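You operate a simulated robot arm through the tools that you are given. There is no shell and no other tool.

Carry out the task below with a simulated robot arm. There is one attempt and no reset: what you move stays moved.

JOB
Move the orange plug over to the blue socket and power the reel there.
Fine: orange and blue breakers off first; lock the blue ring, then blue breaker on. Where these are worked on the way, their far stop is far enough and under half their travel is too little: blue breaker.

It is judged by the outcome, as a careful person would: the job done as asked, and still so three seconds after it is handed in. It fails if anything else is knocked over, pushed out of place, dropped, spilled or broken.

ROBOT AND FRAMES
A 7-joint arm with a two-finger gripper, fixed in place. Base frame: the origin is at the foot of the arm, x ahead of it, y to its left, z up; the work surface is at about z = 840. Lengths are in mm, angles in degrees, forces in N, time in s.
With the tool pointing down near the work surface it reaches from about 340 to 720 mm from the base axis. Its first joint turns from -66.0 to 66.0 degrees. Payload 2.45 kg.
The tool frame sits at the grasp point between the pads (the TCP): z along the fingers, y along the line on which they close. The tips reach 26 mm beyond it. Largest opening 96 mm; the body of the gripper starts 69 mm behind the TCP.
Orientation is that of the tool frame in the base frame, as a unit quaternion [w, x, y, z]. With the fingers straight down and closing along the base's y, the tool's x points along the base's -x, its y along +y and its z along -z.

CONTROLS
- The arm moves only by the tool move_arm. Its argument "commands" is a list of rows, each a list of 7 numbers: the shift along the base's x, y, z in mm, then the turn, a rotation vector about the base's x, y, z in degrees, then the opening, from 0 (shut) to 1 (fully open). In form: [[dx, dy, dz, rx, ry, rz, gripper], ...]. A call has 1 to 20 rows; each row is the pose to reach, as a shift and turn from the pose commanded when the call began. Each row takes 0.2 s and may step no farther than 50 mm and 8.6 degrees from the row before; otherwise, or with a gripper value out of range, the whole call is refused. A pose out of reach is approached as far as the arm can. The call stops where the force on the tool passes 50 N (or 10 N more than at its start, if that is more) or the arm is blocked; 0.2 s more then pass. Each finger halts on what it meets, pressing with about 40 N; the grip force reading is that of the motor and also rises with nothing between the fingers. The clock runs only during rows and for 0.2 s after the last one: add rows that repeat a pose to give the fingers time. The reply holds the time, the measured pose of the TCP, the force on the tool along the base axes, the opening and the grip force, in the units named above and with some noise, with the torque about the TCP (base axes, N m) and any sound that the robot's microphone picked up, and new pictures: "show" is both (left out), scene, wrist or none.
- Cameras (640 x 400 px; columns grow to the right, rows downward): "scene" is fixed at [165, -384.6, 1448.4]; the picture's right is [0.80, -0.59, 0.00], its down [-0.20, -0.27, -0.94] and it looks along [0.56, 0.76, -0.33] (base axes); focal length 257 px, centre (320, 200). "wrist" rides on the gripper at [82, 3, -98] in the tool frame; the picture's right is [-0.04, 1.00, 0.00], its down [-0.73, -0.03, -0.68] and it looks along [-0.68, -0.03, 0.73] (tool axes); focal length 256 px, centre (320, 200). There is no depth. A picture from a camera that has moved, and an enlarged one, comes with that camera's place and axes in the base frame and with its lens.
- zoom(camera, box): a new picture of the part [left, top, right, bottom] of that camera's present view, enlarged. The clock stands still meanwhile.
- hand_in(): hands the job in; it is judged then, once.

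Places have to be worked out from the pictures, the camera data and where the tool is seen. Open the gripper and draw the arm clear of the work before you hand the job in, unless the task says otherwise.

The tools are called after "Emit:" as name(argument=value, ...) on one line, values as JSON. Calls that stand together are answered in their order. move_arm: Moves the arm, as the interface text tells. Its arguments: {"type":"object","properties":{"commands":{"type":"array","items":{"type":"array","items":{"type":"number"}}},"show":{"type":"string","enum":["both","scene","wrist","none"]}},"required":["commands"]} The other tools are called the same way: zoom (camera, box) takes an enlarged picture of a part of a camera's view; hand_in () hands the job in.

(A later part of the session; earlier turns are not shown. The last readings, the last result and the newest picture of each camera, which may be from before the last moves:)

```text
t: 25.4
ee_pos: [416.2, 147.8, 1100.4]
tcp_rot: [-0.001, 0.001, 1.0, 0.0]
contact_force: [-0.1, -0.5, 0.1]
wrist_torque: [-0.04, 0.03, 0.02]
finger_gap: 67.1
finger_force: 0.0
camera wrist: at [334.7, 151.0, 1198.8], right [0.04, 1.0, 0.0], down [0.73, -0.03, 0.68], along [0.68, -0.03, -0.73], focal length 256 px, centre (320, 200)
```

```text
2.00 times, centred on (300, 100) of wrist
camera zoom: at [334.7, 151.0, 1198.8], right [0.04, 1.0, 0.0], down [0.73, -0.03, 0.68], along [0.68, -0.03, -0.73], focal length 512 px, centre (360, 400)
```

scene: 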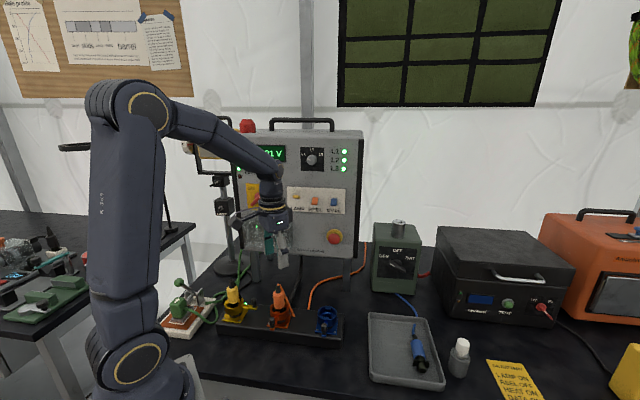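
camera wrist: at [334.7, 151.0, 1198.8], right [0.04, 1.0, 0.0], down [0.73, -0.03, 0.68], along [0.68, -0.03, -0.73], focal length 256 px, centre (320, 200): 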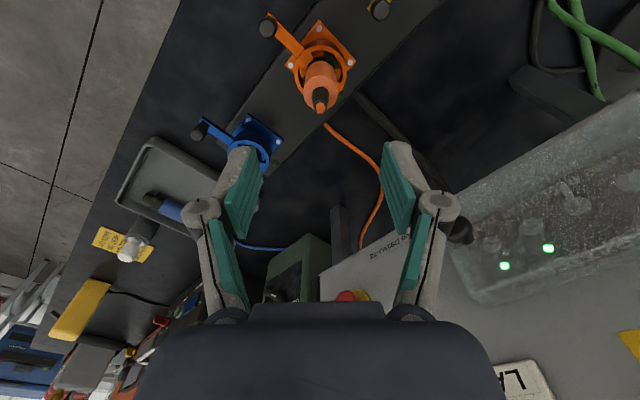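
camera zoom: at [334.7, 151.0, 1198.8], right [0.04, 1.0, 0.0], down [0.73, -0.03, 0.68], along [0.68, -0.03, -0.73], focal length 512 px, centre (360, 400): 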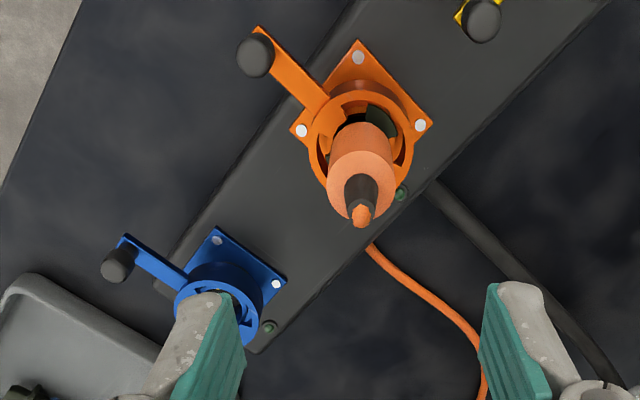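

Orange lever now matches blue's unlocked position, and the plug axis projects at y≈148.7, with the cable straight behind it on +x. Descending around the plug body (tips just above the ring rim) and closing.

Emit:
move_arm(commands=[[0, 1, -30, 0, 0, 0, 0.7], [0, 1, -60, 0, 0, 0, 0.7], [0, 1, -85, 0, 0, 0, 0.7], [0, 1, -105, 0, 0, 0, 0.7], [0, 1, -120, 0, 0, 0, 0.7], [0, 1, -129, 0, 0, 0, 0.7], [0, 1, -129, 0, 0, 0, 0.7]])

Emit:
zoom(camera="scene", box=[240, 230, 350, 345])

Emit:
zoom(camera="wrist", box=[200, 80, 440, 260])

```text
t: 27.0
ee_pos: [416.1, 148.7, 970.0]
tcp_rot: [0.0, 0.0, 1.0, 0.0]
contact_force: [-0.5, -0.2, 0.1]
wrist_torque: [-0.01, 0.03, -0.01]
finger_gap: 67.2
finger_force: 0.0
camera wrist: at [334.2, 151.9, 1068.8], right [0.04, 1.0, 0.0], down [0.73, -0.03, 0.68], along [0.68, -0.03, -0.73], focal length 256 px, centre (320, 200)
```

scene: 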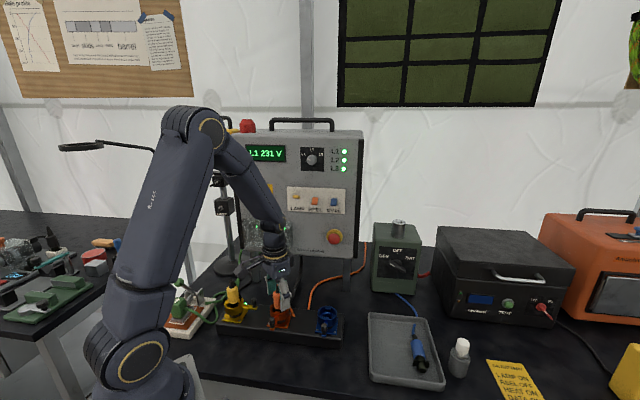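
wrist: 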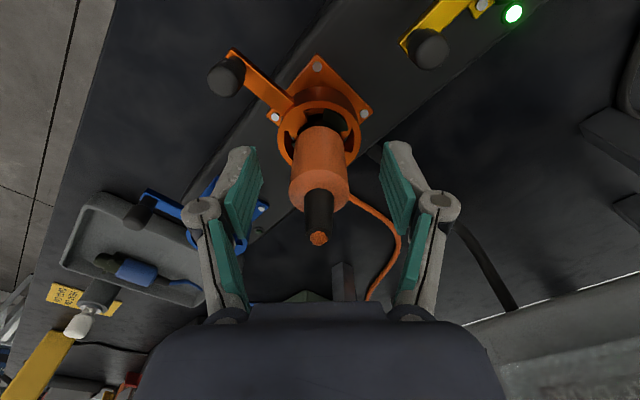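

```text
3.48 times, centred on (295, 288) of scene
camera zoom: at [165.0, -384.6, 1448.4], right [0.8, -0.59, 0.0], down [-0.2, -0.27, -0.94], along [0.56, 0.76, -0.33], focal length 894 px, centre (407, -104)
```

zoom: 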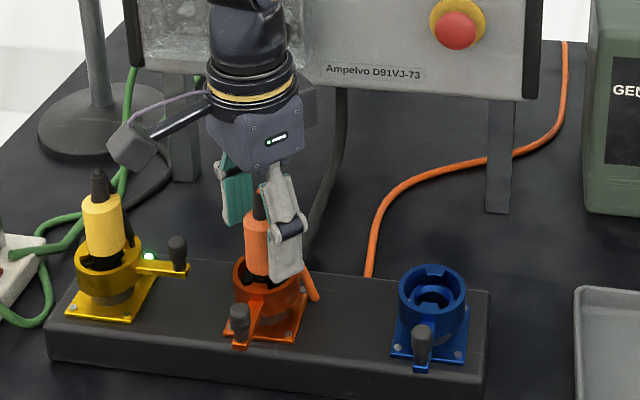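

```text
2.22 times, centred on (320, 170) of wrist
camera zoom: at [334.2, 151.9, 1068.8], right [0.04, 1.0, 0.0], down [0.73, -0.03, 0.68], along [0.68, -0.03, -0.73], focal length 569 px, centre (320, 267)
```

zoom: 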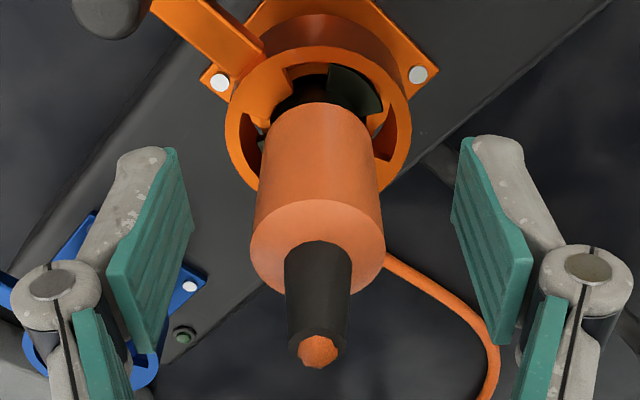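

Plug is centred between the pads and the cable is clear behind. Closing on it.

Emit:
move_arm(commands=[[0, 0, 0, 0, 0, 0, 0.4], [0, 0, 0, 0, 0, 0, 0.2], [0, 0, 0, 0, 0, 0, 0], [0, 0, 0, 0, 0, 0, 0], [0, 0, 0, 0, 0, 0, 0]], show="wrist")

```text
t: 28.2
ee_pos: [414.9, 148.3, 969.7]
tcp_rot: [-0.001, -0.001, 1.0, -0.001]
contact_force: [0.9, -2.7, 2.6]
wrist_torque: [-0.05, 0.01, -0.04]
finger_gap: 28.7
finger_force: 40.5
camera wrist: at [334.3, 151.7, 1069.1], right [0.04, 1.0, 0.0], down [0.73, -0.03, 0.68], along [0.68, -0.03, -0.73], focal length 256 px, centre (320, 200)
```

wrist: 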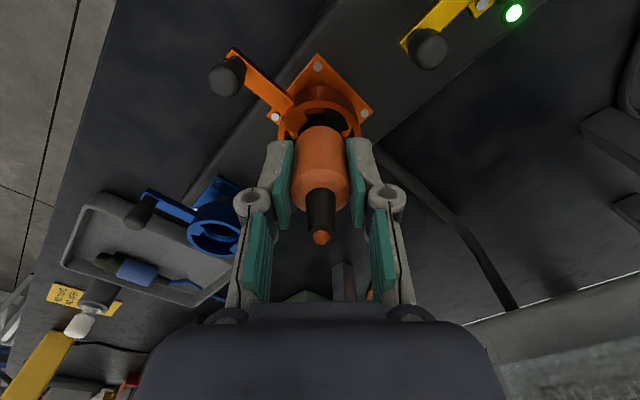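

Gripped at 28.7 mm. Now lifting slowly and watching the force.

Emit:
move_arm(commands=[[0, 0, 2, 0, 0, 0, 0], [0, 0, 4, 0, 0, 0, 0], [0, 0, 6, 0, 0, 0, 0], [0, 0, 9, 0, 0, 0, 0], [0, 0, 12, 0, 0, 0, 0], [0, 0, 16, 0, 0, 0, 0], [0, 0, 20, 0, 0, 0, 0]])

Emit:
zoom(camera="scene", box=[240, 230, 350, 345])

```text
t: 29.8
ee_pos: [415.3, 148.7, 990.1]
tcp_rot: [0.0, 0.0, 1.0, 0.0]
contact_force: [0.2, -0.8, -0.3]
wrist_torque: [0.0, -0.01, -0.02]
finger_gap: 28.5
finger_force: 40.2
camera wrist: at [334.5, 151.9, 1089.4], right [0.04, 1.0, 0.0], down [0.73, -0.03, 0.68], along [0.68, -0.03, -0.73], focal length 256 px, centre (320, 200)
```

scene: 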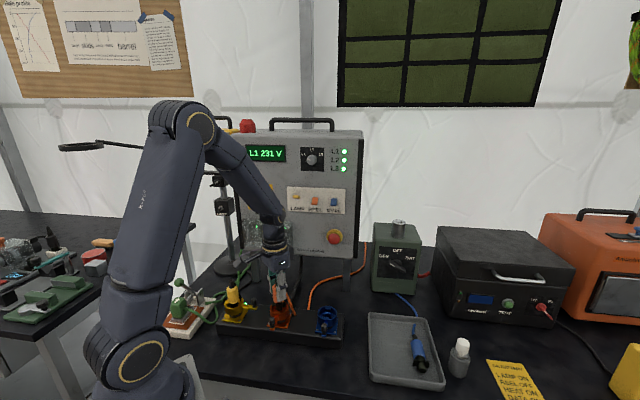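
wrist: 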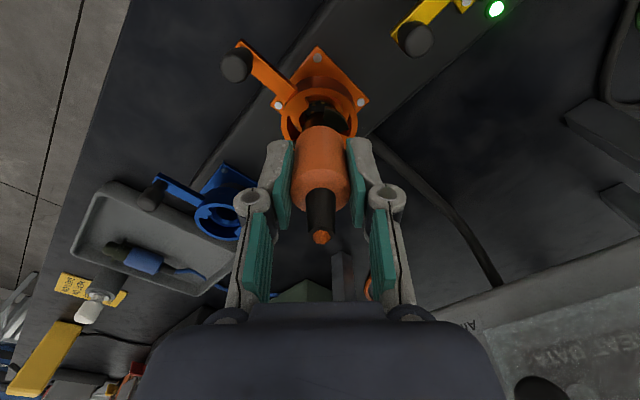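

```text
3.48 times, centred on (295, 288) of scene
camera zoom: at [165.0, -384.6, 1448.4], right [0.8, -0.59, 0.0], down [-0.2, -0.27, -0.94], along [0.56, 0.76, -0.33], focal length 894 px, centre (407, -104)
```

zoom: 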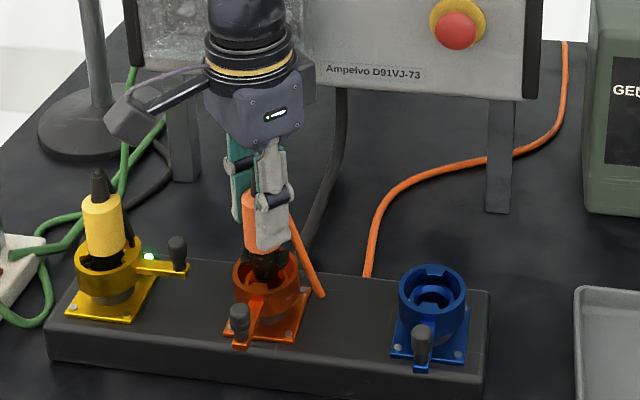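

The plug comes out easily. Lifting further until the nose is well clear of the ring.

Emit:
move_arm(commands=[[0, 0, 10, 0, 0, 0, 0], [0, 0, 20, 0, 0, 0, 0], [0, 0, 30, 0, 0, 0, 0], [0, 0, 40, 0, 0, 0, 0], [0, 0, 50, 0, 0, 0, 0], [0, 0, 60, 0, 0, 0, 0], [0, 0, 60, 0, 0, 0, 0]])

Emit:
zoom(camera="scene", box=[240, 230, 350, 345])

Emit:
zoom(camera="wrist", box=[200, 0, 440, 260])

```text
t: 31.4
ee_pos: [416.0, 148.5, 1050.3]
tcp_rot: [0.0, 0.001, 1.0, -0.001]
contact_force: [0.5, 0.0, -2.1]
wrist_torque: [-0.02, -0.03, -0.01]
finger_gap: 28.5
finger_force: 39.9
camera wrist: at [334.3, 152.0, 1149.3], right [0.04, 1.0, 0.0], down [0.73, -0.03, 0.68], along [0.68, -0.03, -0.73], focal length 256 px, centre (320, 200)
```

scene: 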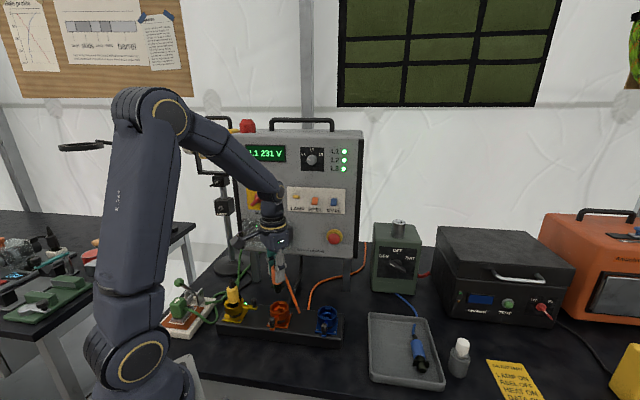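
wrist: 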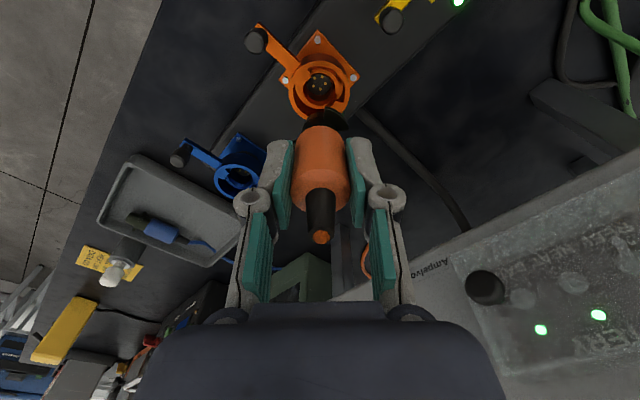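

```text
3.48 times, centred on (295, 288) of scene
camera zoom: at [165.0, -384.6, 1448.4], right [0.8, -0.59, 0.0], down [-0.2, -0.27, -0.94], along [0.56, 0.76, -0.33], focal length 894 px, centre (407, -104)
```

zoom: 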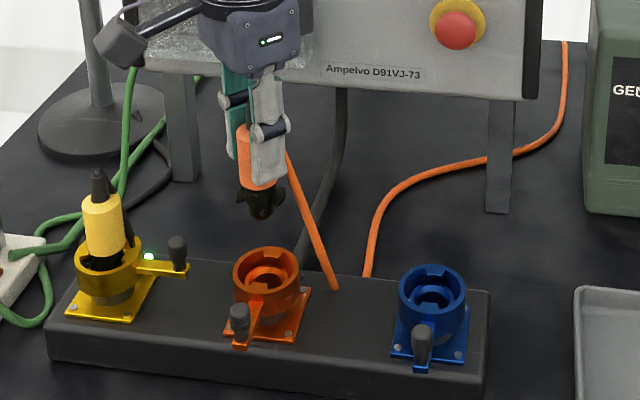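

```text
1.54 times, centred on (320, 130) of wrist
camera zoom: at [334.3, 152.0, 1149.3], right [0.04, 1.0, 0.0], down [0.73, -0.03, 0.68], along [0.68, -0.03, -0.73], focal length 394 px, centre (320, 308)
```

zoom: 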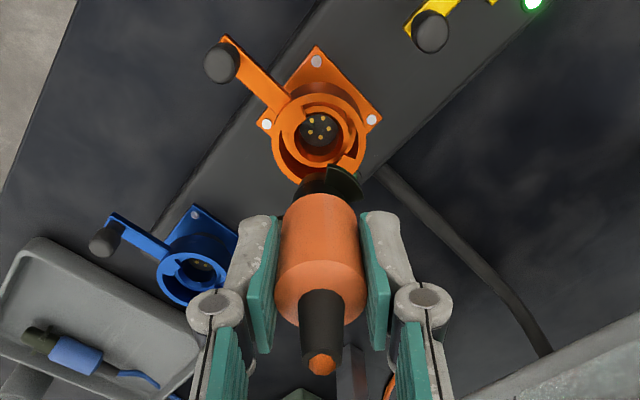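

Both rings are now visible and empty, so I can measure the offset between them precisely.

Emit:
zoom(camera="scene", box=[256, 290, 346, 340])

Emit:
zoom(camera="wrist", box=[160, 0, 360, 210])

```text
7.11 times, centred on (301, 315) of scene
camera zoom: at [165.0, -384.6, 1448.4], right [0.8, -0.59, 0.0], down [-0.2, -0.27, -0.94], along [0.56, 0.76, -0.33], focal length 1828 px, centre (455, -618)
```

zoom: 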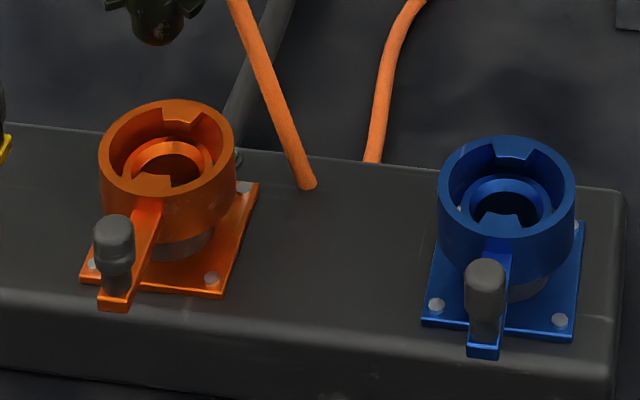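

```text
1.90 times, centred on (260, 105) of wrist
camera zoom: at [334.3, 152.0, 1149.3], right [0.04, 1.0, 0.0], down [0.73, -0.03, 0.68], along [0.68, -0.03, -0.73], focal length 488 px, centre (434, 381)
```

zoom: 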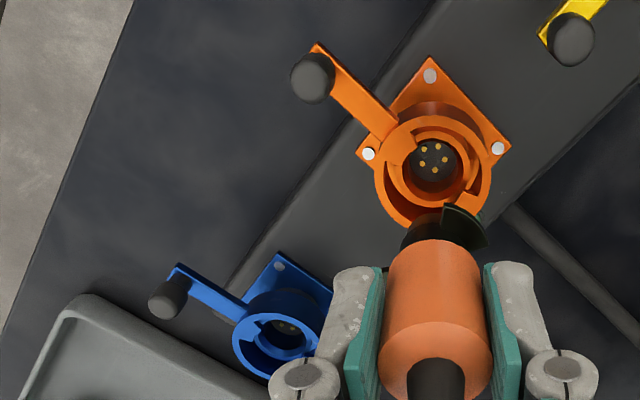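

From several views the blue-minus-orange offset comes to (94.7, −94.7) consistently. Carrying the plug across at this height, clear of both knobs.

Emit:
move_arm(commands=[[10, -10, 0, 0, 0, 0, 0], [25, -25, 0, 0, 0, 0, 0], [42, -42, 0, 0, 0, 0, 0], [60, -60, 0, 0, 0, 0, 0], [78, -78, 0, 0, 0, 0, 0], [90, -90, 0, 0, 0, 0, 0], [94.7, -94.7, 0, 0, 0, 0, 0], [94.7, -94.7, 0, 0, 0, 0, 0]])

Emit:
zoom(camera="scene", box=[275, 250, 365, 345])

Emit:
zoom(camera="wrist", box=[220, 0, 420, 210])

```text
t: 33.2
ee_pos: [510.5, 53.1, 1050.9]
tcp_rot: [0.0, -0.001, 1.0, 0.0]
contact_force: [0.8, -1.2, -1.1]
wrist_torque: [-0.01, -0.01, -0.02]
finger_gap: 28.7
finger_force: 40.4
camera wrist: at [428.9, 56.9, 1149.4], right [0.04, 1.0, 0.0], down [0.73, -0.03, 0.68], along [0.68, -0.03, -0.73], focal length 256 px, centre (320, 200)
```

scene: 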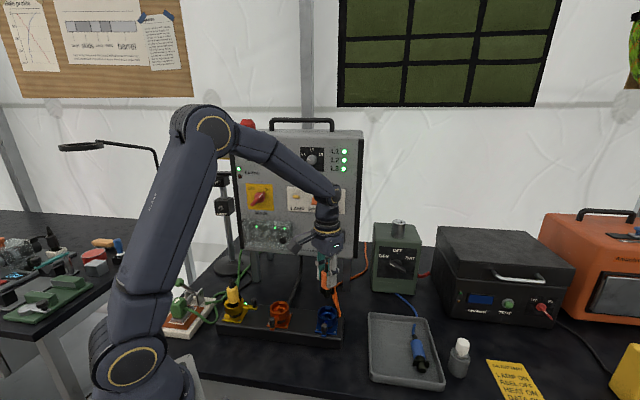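
wrist: 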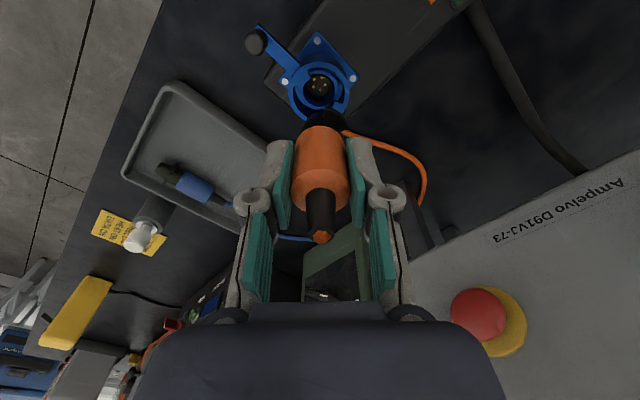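

```text
4.21 times, centred on (320, 298) of scene
camera zoom: at [165.0, -384.6, 1448.4], right [0.8, -0.59, 0.0], down [-0.2, -0.27, -0.94], along [0.56, 0.76, -0.33], focal length 1083 px, centre (320, -210)
```

zoom: 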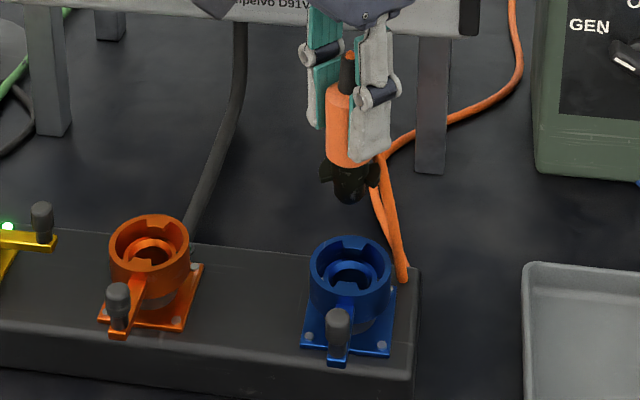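

```text
1.90 times, centred on (320, 105) of wrist
camera zoom: at [428.9, 56.9, 1149.4], right [0.04, 1.0, 0.0], down [0.73, -0.03, 0.68], along [0.68, -0.03, -0.73], focal length 488 px, centre (320, 381)
```

zoom: 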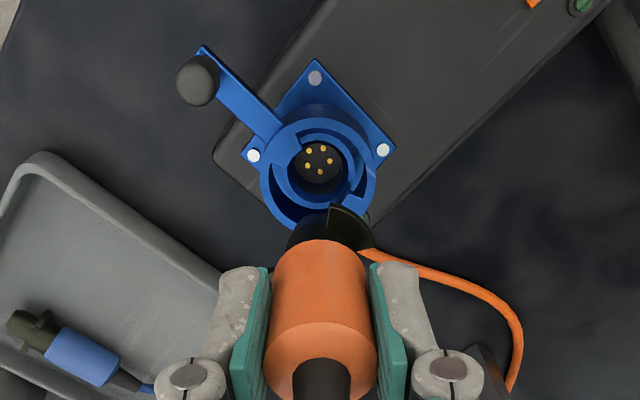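

The blue plate appears in the same place relative to the camera as orange's did (within about 1 px), so alignment and orientation match. I'll trim (+0.7,−0.4) and descend, slowly for the last part.

Emit:
move_arm(commands=[[0.7, -0.4, -12, 0, 0, 0, 0], [0.7, -0.4, -24, 0, 0, 0, 0], [0.7, -0.4, -34, 0, 0, 0, 0], [0.7, -0.4, -40, 0, 0, 0, 0], [0.7, -0.4, -44, 0, 0, 0, 0], [0.7, -0.4, -48, 0, 0, 0, 0], [0.7, -0.4, -52, 0, 0, 0, 0], [0.7, -0.4, -55, 0, 0, 0, 0], [0.7, -0.4, -58, 0, 0, 0, 0], [0.7, -0.4, -61, 0, 0, 0, 0]])

Emit:
zoom(camera="scene", box=[275, 250, 365, 345])

```text
t: 35.4
ee_pos: [511.1, 54.4, 989.5]
tcp_rot: [0.0, -0.001, 1.0, 0.0]
contact_force: [0.2, -0.7, -0.4]
wrist_torque: [-0.01, -0.01, -0.01]
finger_gap: 28.6
finger_force: 39.8
camera wrist: at [430.1, 56.9, 1088.5], right [0.04, 1.0, 0.0], down [0.73, -0.03, 0.68], along [0.68, -0.03, -0.73], focal length 256 px, centre (320, 200)
```

scene: 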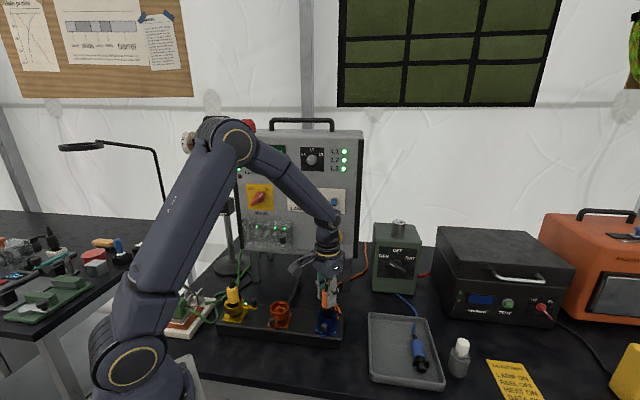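
wrist: 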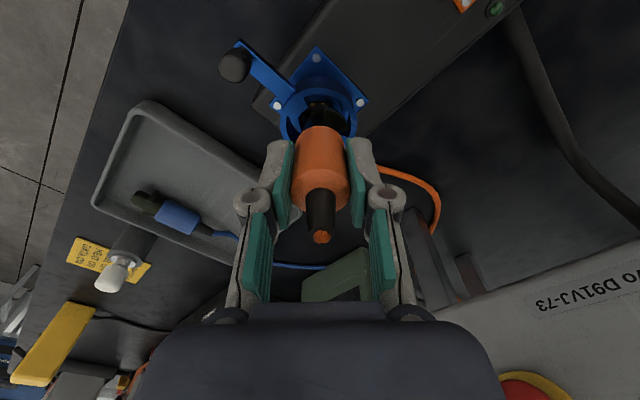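

```text
4.21 times, centred on (320, 298) of scene
camera zoom: at [165.0, -384.6, 1448.4], right [0.8, -0.59, 0.0], down [-0.2, -0.27, -0.94], along [0.56, 0.76, -0.33], focal length 1083 px, centre (320, -210)
```

zoom: 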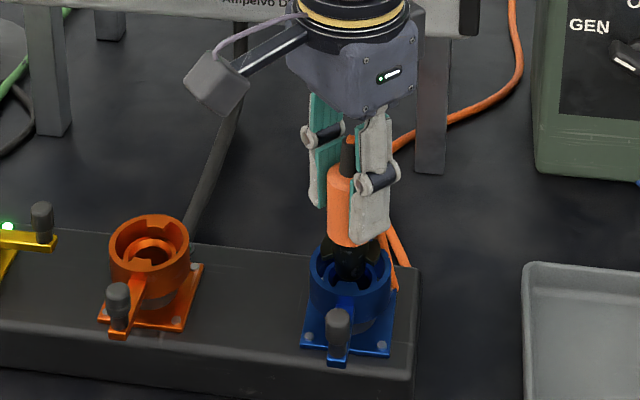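

The nose is entering the blue ring with no force. Continuing the last ~20 mm in small steps.

Emit:
move_arm(commands=[[0, 0, -2, 0, 0, 0, 0], [0, 0, -4, 0, 0, 0, 0], [0, 0, -6, 0, 0, 0, 0], [0, 0, -8, 0, 0, 0, 0], [0, 0, -10, 0, 0, 0, 0], [0, 0, -12, 0, 0, 0, 0], [0, 0, -14, 0, 0, 0, 0], [0, 0, -16, 0, 0, 0, 0], [0, 0, -18, 0, 0, 0, 0], [0, 0, -19.5, 0, 0, 0, 0], [0, 0, -19.5, 0, 0, 0, 0]])

Emit:
zoom(camera="scene", box=[275, 250, 365, 345])

Emit:
zoom(camera="wrist", box=[220, 20, 420, 230])

```text
t: 37.8
ee_pos: [510.9, 53.9, 970.4]
tcp_rot: [0.001, 0.0, 1.0, 0.0]
contact_force: [-0.5, 1.7, 4.0]
wrist_torque: [0.03, -0.03, 0.0]
finger_gap: 28.7
finger_force: 39.7
camera wrist: at [429.8, 57.1, 1069.1], right [0.04, 1.0, 0.0], down [0.73, -0.03, 0.68], along [0.68, -0.03, -0.73], focal length 256 px, centre (320, 200)
```

scene: 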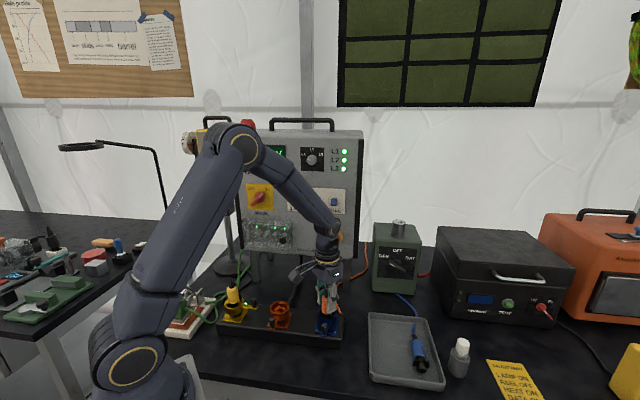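
wrist: 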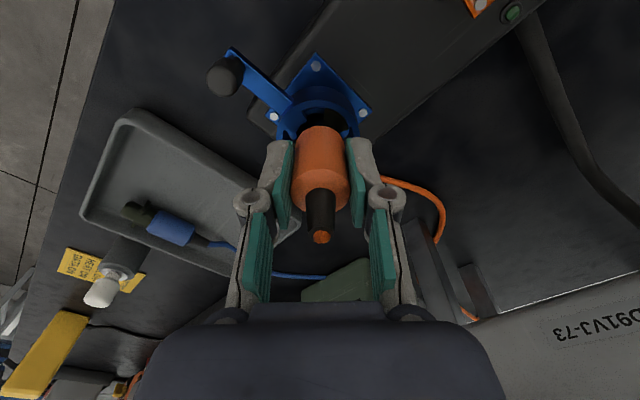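

```text
4.21 times, centred on (320, 298) of scene
camera zoom: at [164.9, -384.6, 1448.4], right [0.8, -0.59, 0.0], down [-0.2, -0.27, -0.94], along [0.56, 0.76, -0.33], focal length 1083 px, centre (320, -210)
```

zoom: 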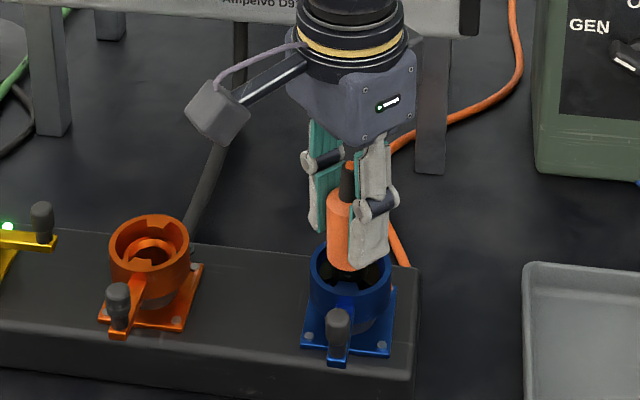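

```text
1.90 times, centred on (320, 125) of wrist
camera zoom: at [429.8, 57.1, 1069.1], right [0.04, 1.0, 0.0], down [0.73, -0.03, 0.68], along [0.68, -0.03, -0.73], focal length 488 px, centre (320, 343)
```

zoom: 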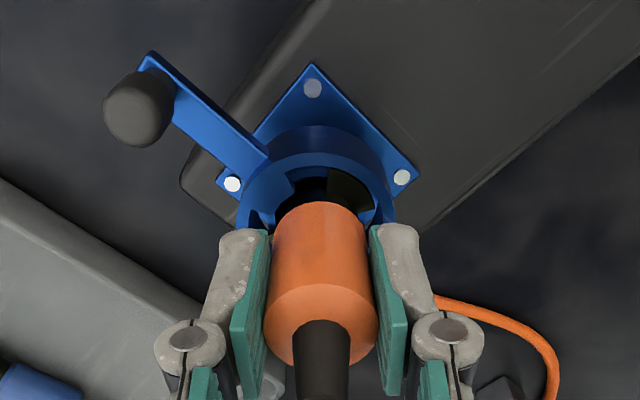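

It's at the same height as in the orange socket, with 4 N up-force. I'll press gently to confirm it's bottomed out.

Emit:
move_arm(commands=[[0, 0, -0.7, 0, 0, 0, 0], [0, 0, -1.4, 0, 0, 0, 0], [0, 0, -2, 0, 0, 0, 0], [0, 0, -2, 0, 0, 0, 0]], show="none")

```text
t: 38.8
ee_pos: [511.5, 53.9, 969.7]
tcp_rot: [0.002, 0.0, 1.0, 0.0]
contact_force: [-5.9, 0.3, 33.1]
wrist_torque: [-0.03, 0.19, 0.01]
finger_gap: 28.6
finger_force: 39.5
```

Firmly bottomed (33 N). Relaxing the press, opening the fingers and rising straight up.

Emit:
move_arm(commands=[[0, 0, 2, 0, 0, 0, 0], [0, 0, 2, 0, 0, 0, 0.3], [0, 0, 2, 0, 0, 0, 0.5], [0, 0, 2, 0, 0, 0, 0.6], [0, 0, 2, 0, 0, 0, 0.6], [0, 0, 20, 0, 0, 0, 0.6], [0, 0, 50, 0, 0, 0, 0.6], [0, 0, 85, 0, 0, 0, 0.6], [0, 0, 120, 0, 0, 0, 0.6], [0, 0, 120, 0, 0, 0, 0.6]])

Emit:
zoom(camera="scene", box=[240, 230, 350, 345])

Emit:
zoom(camera="wrist", box=[220, 0, 420, 160])

```text
t: 41.0
ee_pos: [510.6, 54.9, 1089.5]
tcp_rot: [0.0, 0.0, 1.0, 0.0]
contact_force: [0.2, 0.3, -0.5]
wrist_torque: [0.02, -0.01, 0.01]
finger_gap: 57.2
finger_force: 0.0
camera wrist: at [429.4, 57.4, 1188.0], right [0.04, 1.0, 0.0], down [0.73, -0.03, 0.68], along [0.68, -0.03, -0.73], focal length 256 px, centre (320, 200)
```

scene: 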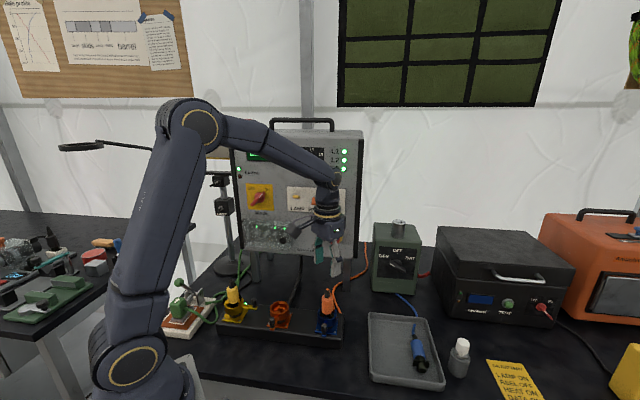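
wrist: 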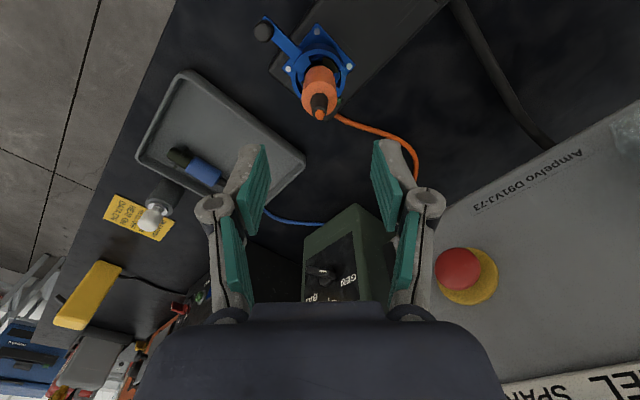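

```text
3.48 times, centred on (295, 288) of scene
camera zoom: at [165.0, -384.6, 1448.4], right [0.8, -0.59, 0.0], down [-0.2, -0.27, -0.94], along [0.56, 0.76, -0.33], focal length 894 px, centre (407, -104)
```

zoom: 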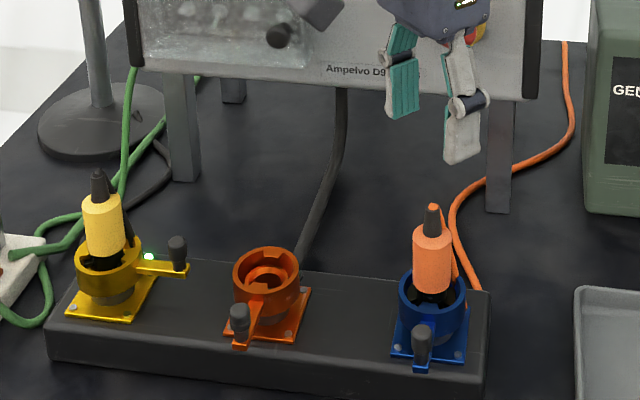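

```text
2.50 times, centred on (320, 80) of wrist
camera zoom: at [429.4, 57.4, 1188.0], right [0.04, 1.0, 0.0], down [0.73, -0.03, 0.68], along [0.68, -0.03, -0.73], focal length 640 px, centre (320, 500)
```

zoom: 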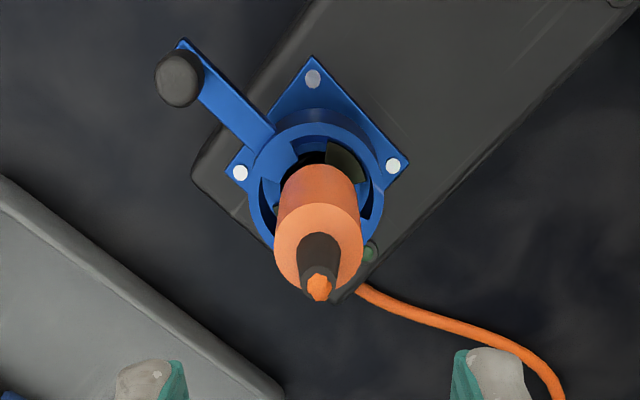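

The plug stands upright in the blue socket. Before swinging the blue lever toward the row's end, I'll check where the cable lies.

Emit:
zoom(camera="scene", box=[300, 270, 370, 340])

Emit:
zoom(camera="wrist", box=[260, 60, 440, 240])

```text
5.71 times, centred on (335, 305) of scene
camera zoom: at [165.0, -384.6, 1448.4], right [0.8, -0.59, 0.0], down [-0.2, -0.27, -0.94], along [0.56, 0.76, -0.33], focal length 1469 px, centre (234, -400)
```

zoom: 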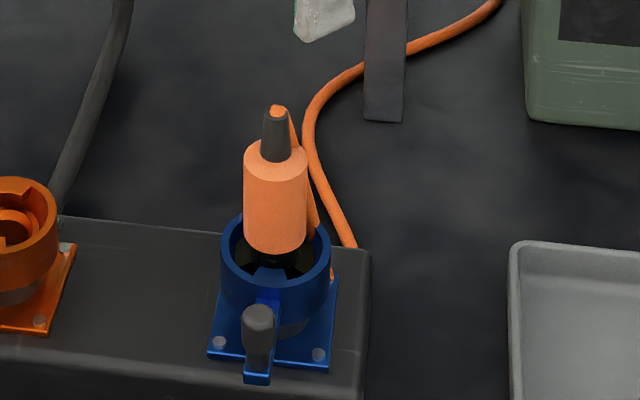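

```text
2.22 times, centred on (350, 150) of wrist
camera zoom: at [429.4, 57.4, 1188.0], right [0.04, 1.0, 0.0], down [0.73, -0.03, 0.68], along [0.68, -0.03, -0.73], focal length 569 px, centre (253, 311)
```

zoom: 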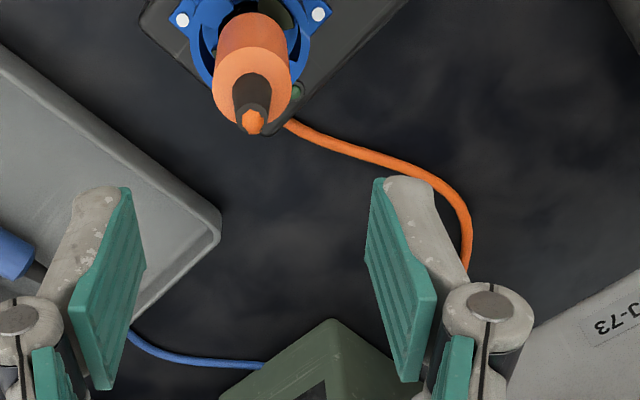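

Cable hangs behind the plug, clear of the lever's path. I'll close the fingers, turn back to row yaw, and descend on the inner (−e) side of the blue knob.

Emit:
move_arm(commands=[[-10, -3, 0, 0, 0, 7.65, 0.3], [-20, -7, 0, 0, 0, 15.3, 0], [-30, -10, 0, 0, 0, 22.95, 0], [-40, -14, 0, 0, 0, 30.6, 0], [-50, -17, 0, 0, 0, 38.25, 0], [-60.6, -20.4, 0, 0, 0, 45.9, 0], [-60.6, -20.4, -30, 0, 0, 45.9, 0], [-60.6, -20.4, -60, 0, 0, 45.9, 0], [-60.6, -20.4, -80, 0, 0, 45.9, 0], [-60.6, -20.4, -95, 0, 0, 45.9, 0], [-60.6, -20.4, -95, 0, 0, 45.9, 0]])

Emit:
zoom(camera="wrist", box=[220, 0, 420, 200])

Emit:
zoom(camera="scene", box=[270, 250, 370, 350])

```text
t: 43.4
ee_pos: [451.2, 33.7, 992.5]
tcp_rot: [-0.001, -0.39, 0.921, 0.0]
contact_force: [-0.1, -0.6, -0.6]
wrist_torque: [0.0, -0.04, -0.01]
finger_gap: 0.0
finger_force: 28.7
camera wrist: at [392.2, -23.6, 1091.3], right [-0.69, 0.72, 0.0], down [0.53, 0.51, 0.68], along [0.49, 0.47, -0.73], focal length 256 px, centre (320, 200)
```

scene: 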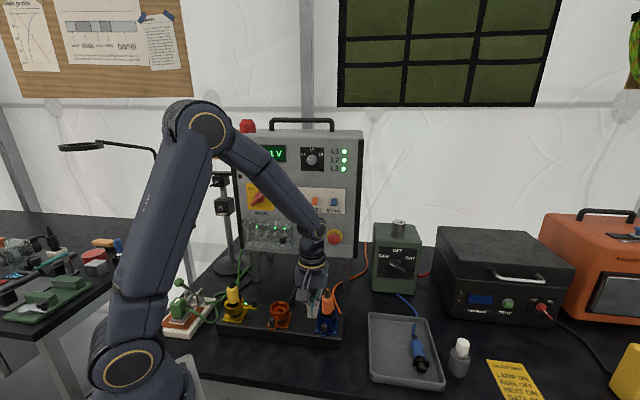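
wrist: 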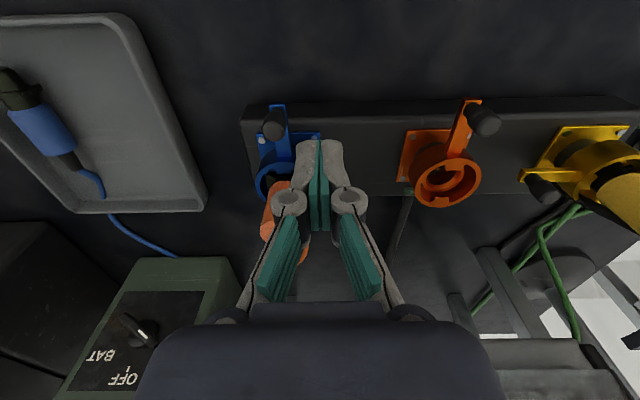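

```text
2.00 times, centred on (320, 100) of wrist
camera zoom: at [392.2, -23.6, 1091.3], right [-0.69, 0.72, 0.0], down [0.53, 0.51, 0.68], along [0.49, 0.47, -0.73], focal length 512 px, centre (320, 400)
```

zoom: 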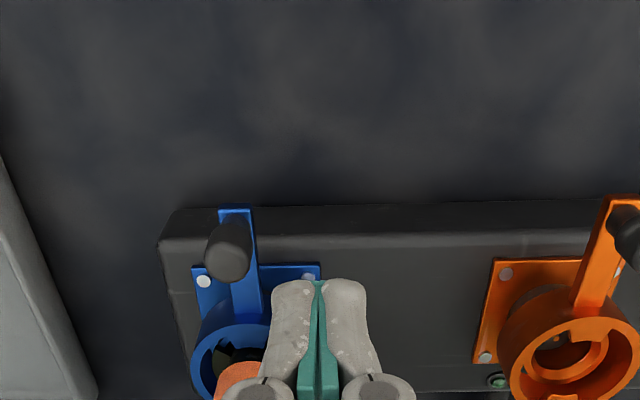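

```text
4.00 times, centred on (320, 300) of scene
camera zoom: at [165.0, -384.6, 1448.4], right [0.8, -0.59, 0.0], down [-0.2, -0.27, -0.94], along [0.56, 0.76, -0.33], focal length 1028 px, centre (320, -200)
```

zoom: 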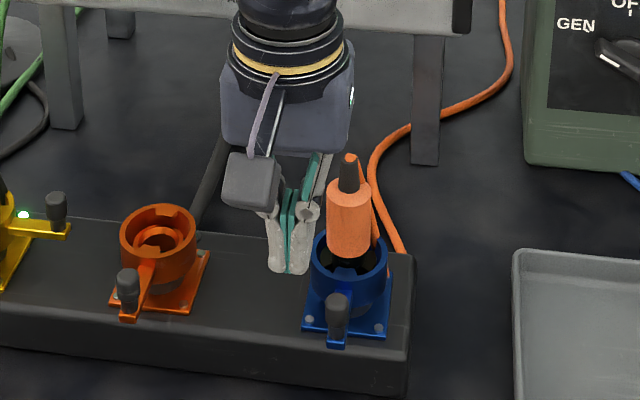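

The finger is beside the knob with clearance. Lowering the rest and sweeping the first half of the arc.

Emit:
move_arm(commands=[[0, 0, -17, 0, 0, 0, 0], [0, 0, -33, 0, 0, 0, 0], [4, -7.1, -33, 0, 0, 0, 0], [6.7, -11.8, -33, 0, 0, 0, 0], [9.5, -16.3, -33, 0, 0, 0, 0], [13, -20.5, -33, 0, 0, 0, 0], [16.6, -24.5, -33, 0, 0, 0, 0], [20.8, -28.1, -33, 0, 0, 0, 0], [25, -31.4, -33, 0, 0, 0, 0], [29.6, -34.2, -33, 0, 0, 0, 0], [34.4, -36.6, -33, 0, 0, 0, 0], [39.5, -38.6, -33, 0, 0, 0, 0], [44.7, -40.1, -33, 0, 0, 0, 0]])

Emit:
zoom(camera="scene", box=[270, 250, 370, 350])

```text
t: 46.2
ee_pos: [494.6, -6.6, 960.7]
tcp_rot: [0.0, -0.39, 0.921, 0.0]
contact_force: [-1.1, -0.2, 0.7]
wrist_torque: [-0.01, 0.04, -0.02]
finger_gap: 0.0
finger_force: 28.7
camera wrist: at [436.6, -63.2, 1059.4], right [-0.69, 0.72, 0.0], down [0.53, 0.51, 0.68], along [0.49, 0.47, -0.73], focal length 256 px, centre (320, 200)
```

scene: 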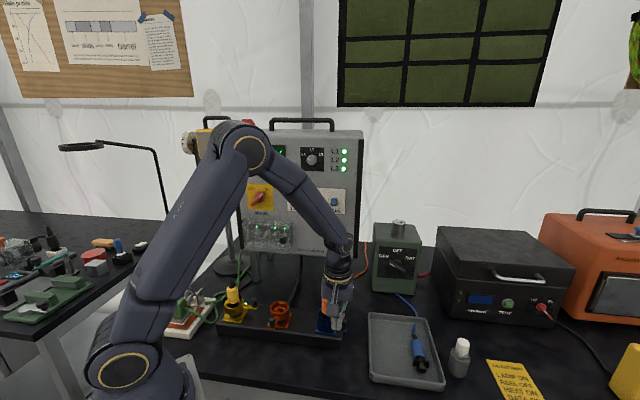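
wrist: 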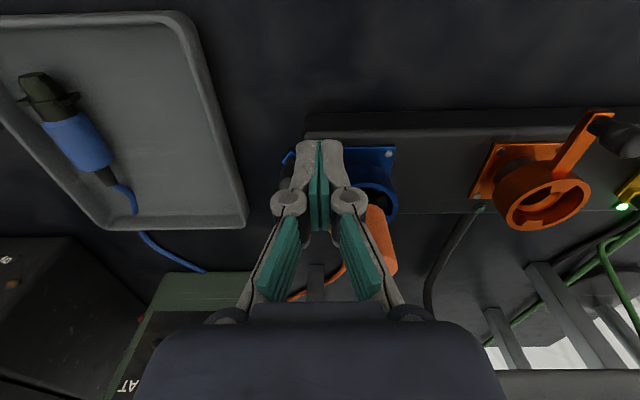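

```text
4.00 times, centred on (320, 300) of scene
camera zoom: at [165.0, -384.6, 1448.4], right [0.8, -0.59, 0.0], down [-0.2, -0.27, -0.94], along [0.56, 0.76, -0.33], focal length 1028 px, centre (320, -200)
```

zoom: 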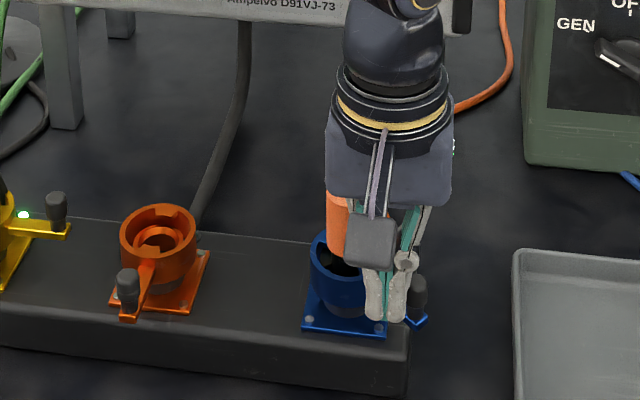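

The blue lever is following. Finishing the arc toward its locked stop.

Emit:
move_arm(commands=[[5.4, -1.1, 0, 0, 0, 0, 0], [10.7, -1.8, 0, 0, 0, 0, 0], [16, -1.9, 0, 0, 0, 0, 0], [21.4, -1.6, 0, 0, 0, 0, 0], [26.8, -0.7, 0, 0, 0, 0, 0], [32.1, 0.5, 0, 0, 0, 0, 0], [37.2, 2.2, 0, 0, 0, 0, 0], [39.7, 3.2, 0, 0, 0, 0, 0], [42.2, 4.3, 0, 0, 0, 0, 0], [44.6, 5.6, 0, 0, 0, 0, 0], [47, 6.9, 0, 0, 0, 0, 0]])

Emit:
zoom(camera="scene", box=[270, 250, 370, 350])

Emit:
zoom(camera="wrist", box=[260, 80, 480, 260])

```text
t: 48.6
ee_pos: [539.5, -2.3, 958.9]
tcp_rot: [-0.003, -0.389, 0.921, 0.001]
contact_force: [-14.7, -9.1, 6.5]
wrist_torque: [-0.15, 0.31, 0.02]
finger_gap: 0.2
finger_force: 28.5
camera wrist: at [481.7, -57.4, 1059.0], right [-0.69, 0.73, 0.0], down [0.54, 0.51, 0.67], along [0.49, 0.47, -0.74], focal length 256 px, centre (320, 200)
```

scene: 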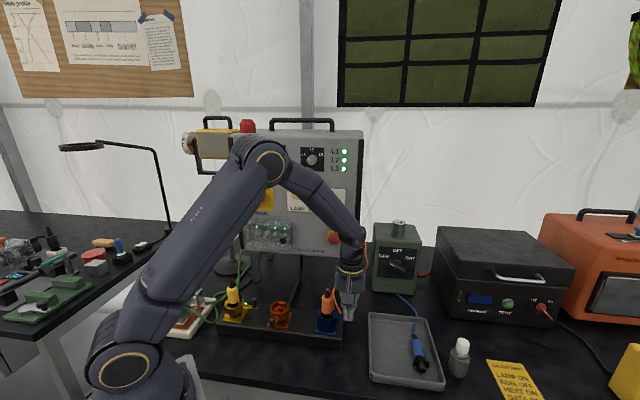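
wrist: 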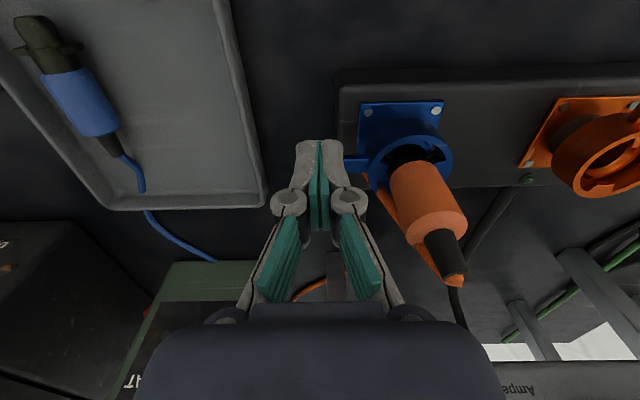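

```text
4.00 times, centred on (320, 300) of scene
camera zoom: at [164.4, -384.9, 1448.4], right [0.8, -0.59, 0.0], down [-0.2, -0.27, -0.94], along [0.56, 0.76, -0.33], focal length 1028 px, centre (320, -200)
```

zoom: 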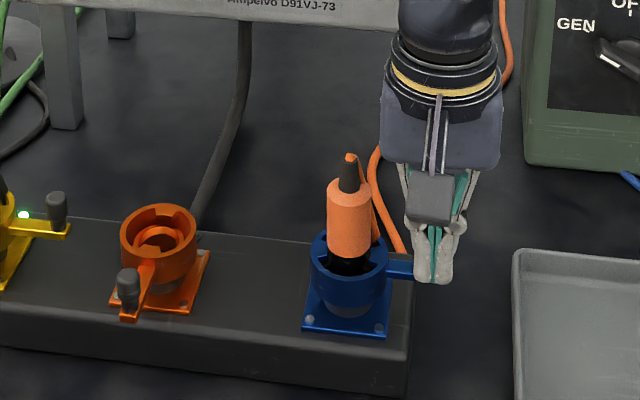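

```text
2.22 times, centred on (370, 170) of wrist
camera zoom: at [481.7, -57.4, 1059.0], right [-0.69, 0.73, 0.0], down [0.54, 0.51, 0.67], along [0.49, 0.47, -0.74], focal length 569 px, centre (209, 267)
```

zoom: 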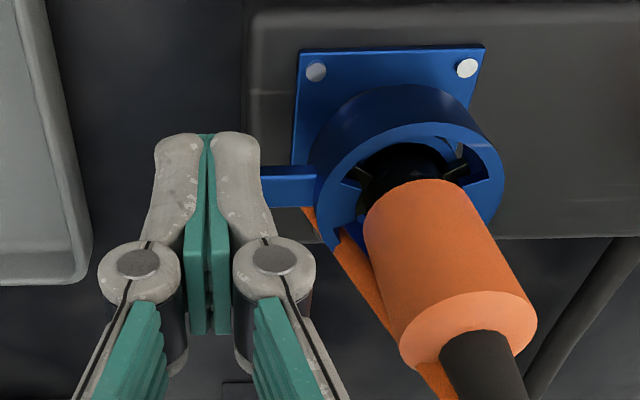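

Lever is against its locked stop (aligned with the row like yellow's). I'll back off, rise, and pitch the tool up to face the blue breaker from slightly below.

Emit:
move_arm(commands=[[-10, -10, 0, 0, 0, 0, 0], [-10, -10, 40, 0, 0, 0, 0], [-10, -10, 85, 0, 0, 0, 0], [-10, -10, 130, 0, 0, 0, 0], [-9, -2, 145, 5.38, -5.22, 0, 0], [-8, 6, 150, 10.77, -10.43, 0, 0], [-7, 14, 155, 16.15, -15.65, 0, 0], [-6, 22, 160, 21.53, -20.87, 0, 0], [-5, 30, 165, 26.9, -26.1, 0, 0], [-4, 37, 170, 32.3, -31.3, 0, 0], [-3, 45, 175, 37.7, -36.5, 0, 0], [-2, 53, 180, 43.1, -41.7, 0, 0], [-1, 61, 185, 48.45, -46.95, 0, 0], [0.5, 69, 190, 53.8, -52.2, 0, 0], [1.5, 77, 195, 59.2, -57.4, 0, 0], [2.6, 84.9, 200, 64.6, -62.6, 0, 0], [2.6, 84.9, 200, 64.6, -62.6, 0, 0]])

Emit:
zoom(camera="scene", box=[240, 230, 370, 345])

Emit:
zoom(camera="wrist", box=[220, 20, 440, 180])

```text
t: 52.2
ee_pos: [545.8, 84.7, 1160.3]
tcp_rot: [0.652, -0.275, 0.651, 0.276]
contact_force: [0.8, 0.0, 0.1]
wrist_torque: [-0.01, -0.03, 0.0]
finger_gap: 0.2
finger_force: 28.7
camera wrist: at [474.6, 16.3, 1079.2], right [-0.72, 0.7, 0.04], down [-0.45, -0.51, 0.73], along [0.53, 0.51, 0.68], focal length 256 px, centre (320, 200)
```

scene: 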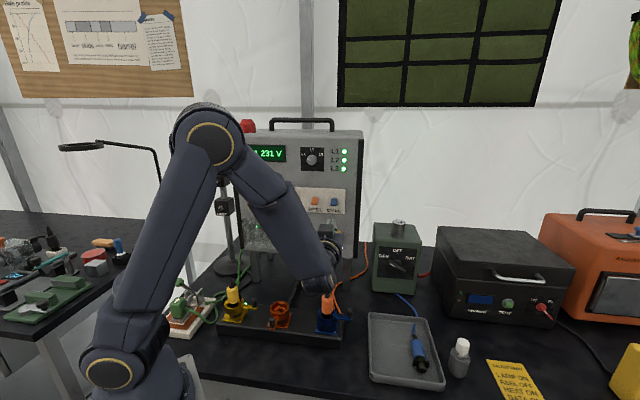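
wrist: 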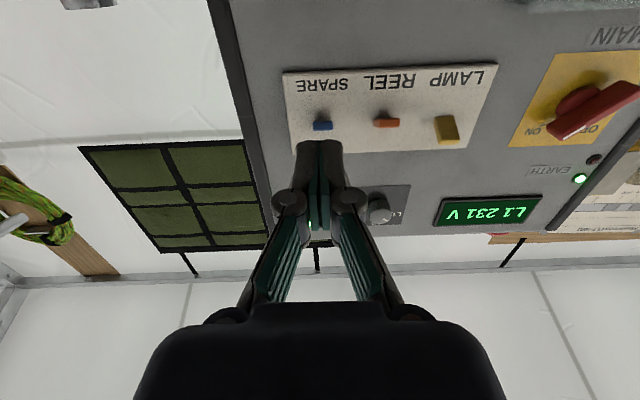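

```text
3.48 times, centred on (305, 288) of scene
camera zoom: at [165.0, -384.6, 1448.4], right [0.8, -0.59, 0.0], down [-0.2, -0.27, -0.94], along [0.56, 0.76, -0.33], focal length 894 px, centre (372, -104)
```

zoom: 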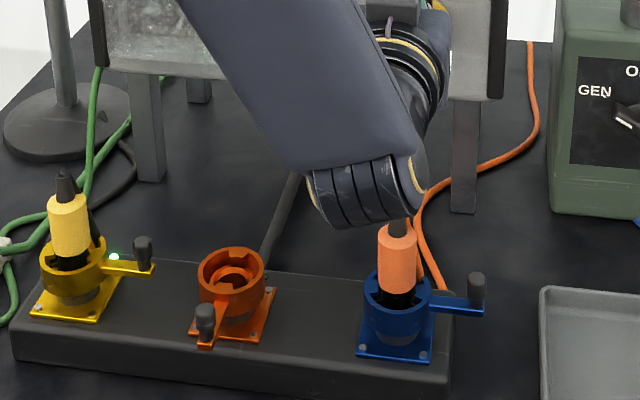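

```text
2.50 times, centred on (330, 100) of wrist
camera zoom: at [474.6, 16.3, 1079.2], right [-0.72, 0.7, 0.04], down [-0.45, -0.51, 0.73], along [0.53, 0.51, 0.68], focal length 640 px, centre (295, 450)
```

zoom: 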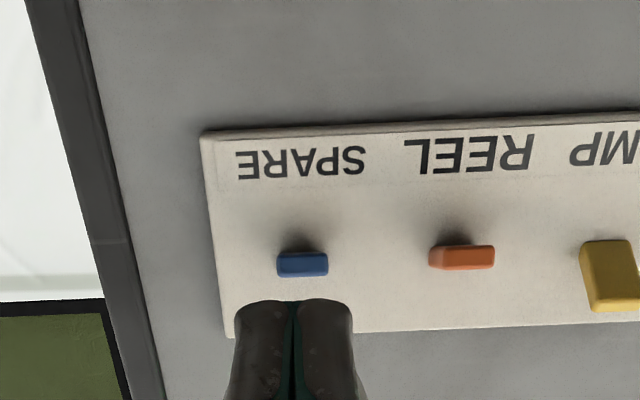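

The blue ring's lever now matches yellow's locked lever. The blue breaker lever sits at z≈1183. I'll slide the closed fingers in beneath it (tool centre 1157).

Emit:
move_arm(commands=[[14, 15, -3, 0, 0, 0, 0], [28, 30, -3, 0, 0, 0, 0], [40, 43, -3, 0, 0, 0, 0], [50, 54, -3, 0, 0, 0, 0], [57, 61.5, -3, 0, 0, 0, 0], [61.9, 66.7, -3, 0, 0, 0, 0], [61.9, 66.7, -3, 0, 0, 0, 0]])

Emit:
zoom(camera="wrist", box=[220, 50, 440, 210])

```text
t: 53.8
ee_pos: [607.2, 151.5, 1156.7]
tcp_rot: [0.651, -0.276, 0.651, 0.275]
contact_force: [1.1, 0.1, 0.2]
wrist_torque: [0.0, -0.02, 0.01]
finger_gap: 0.0
finger_force: 28.2
camera wrist: at [536.9, 83.6, 1076.1], right [-0.72, 0.7, 0.04], down [-0.45, -0.51, 0.73], along [0.53, 0.51, 0.68], focal length 256 px, centre (320, 200)
```

scene: 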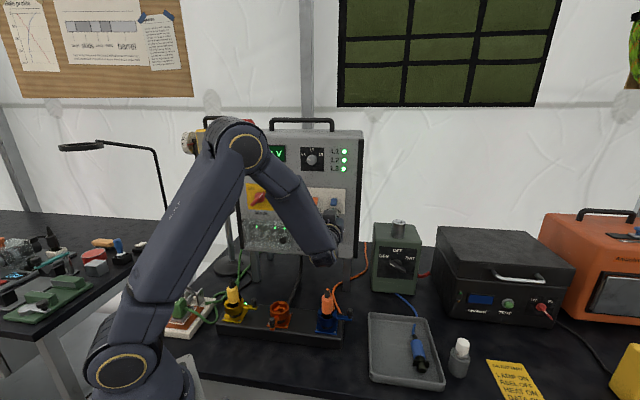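
wrist: 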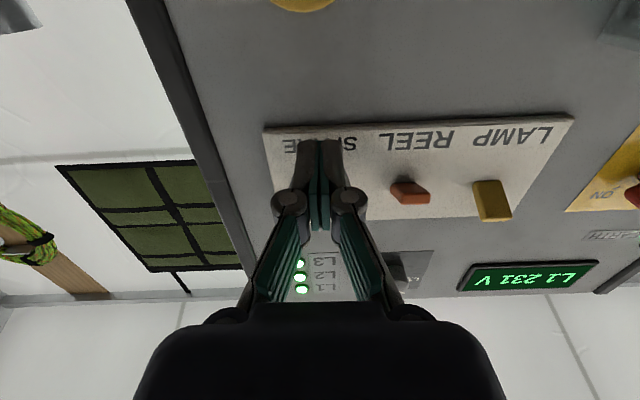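

```text
2.50 times, centred on (330, 130) of wrist
camera zoom: at [536.9, 83.6, 1076.1], right [-0.72, 0.7, 0.04], down [-0.45, -0.51, 0.73], along [0.53, 0.51, 0.68], focal length 640 px, centre (295, 375)
```

zoom: 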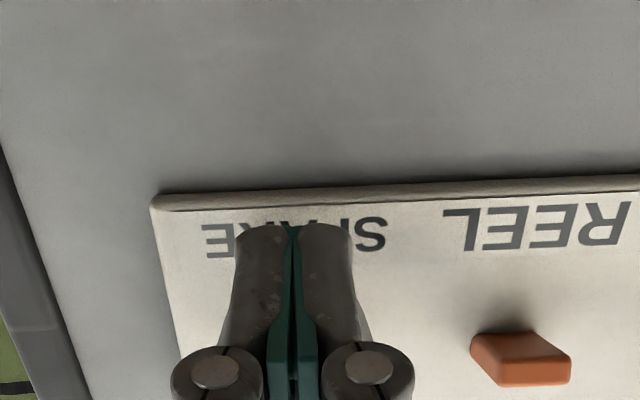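

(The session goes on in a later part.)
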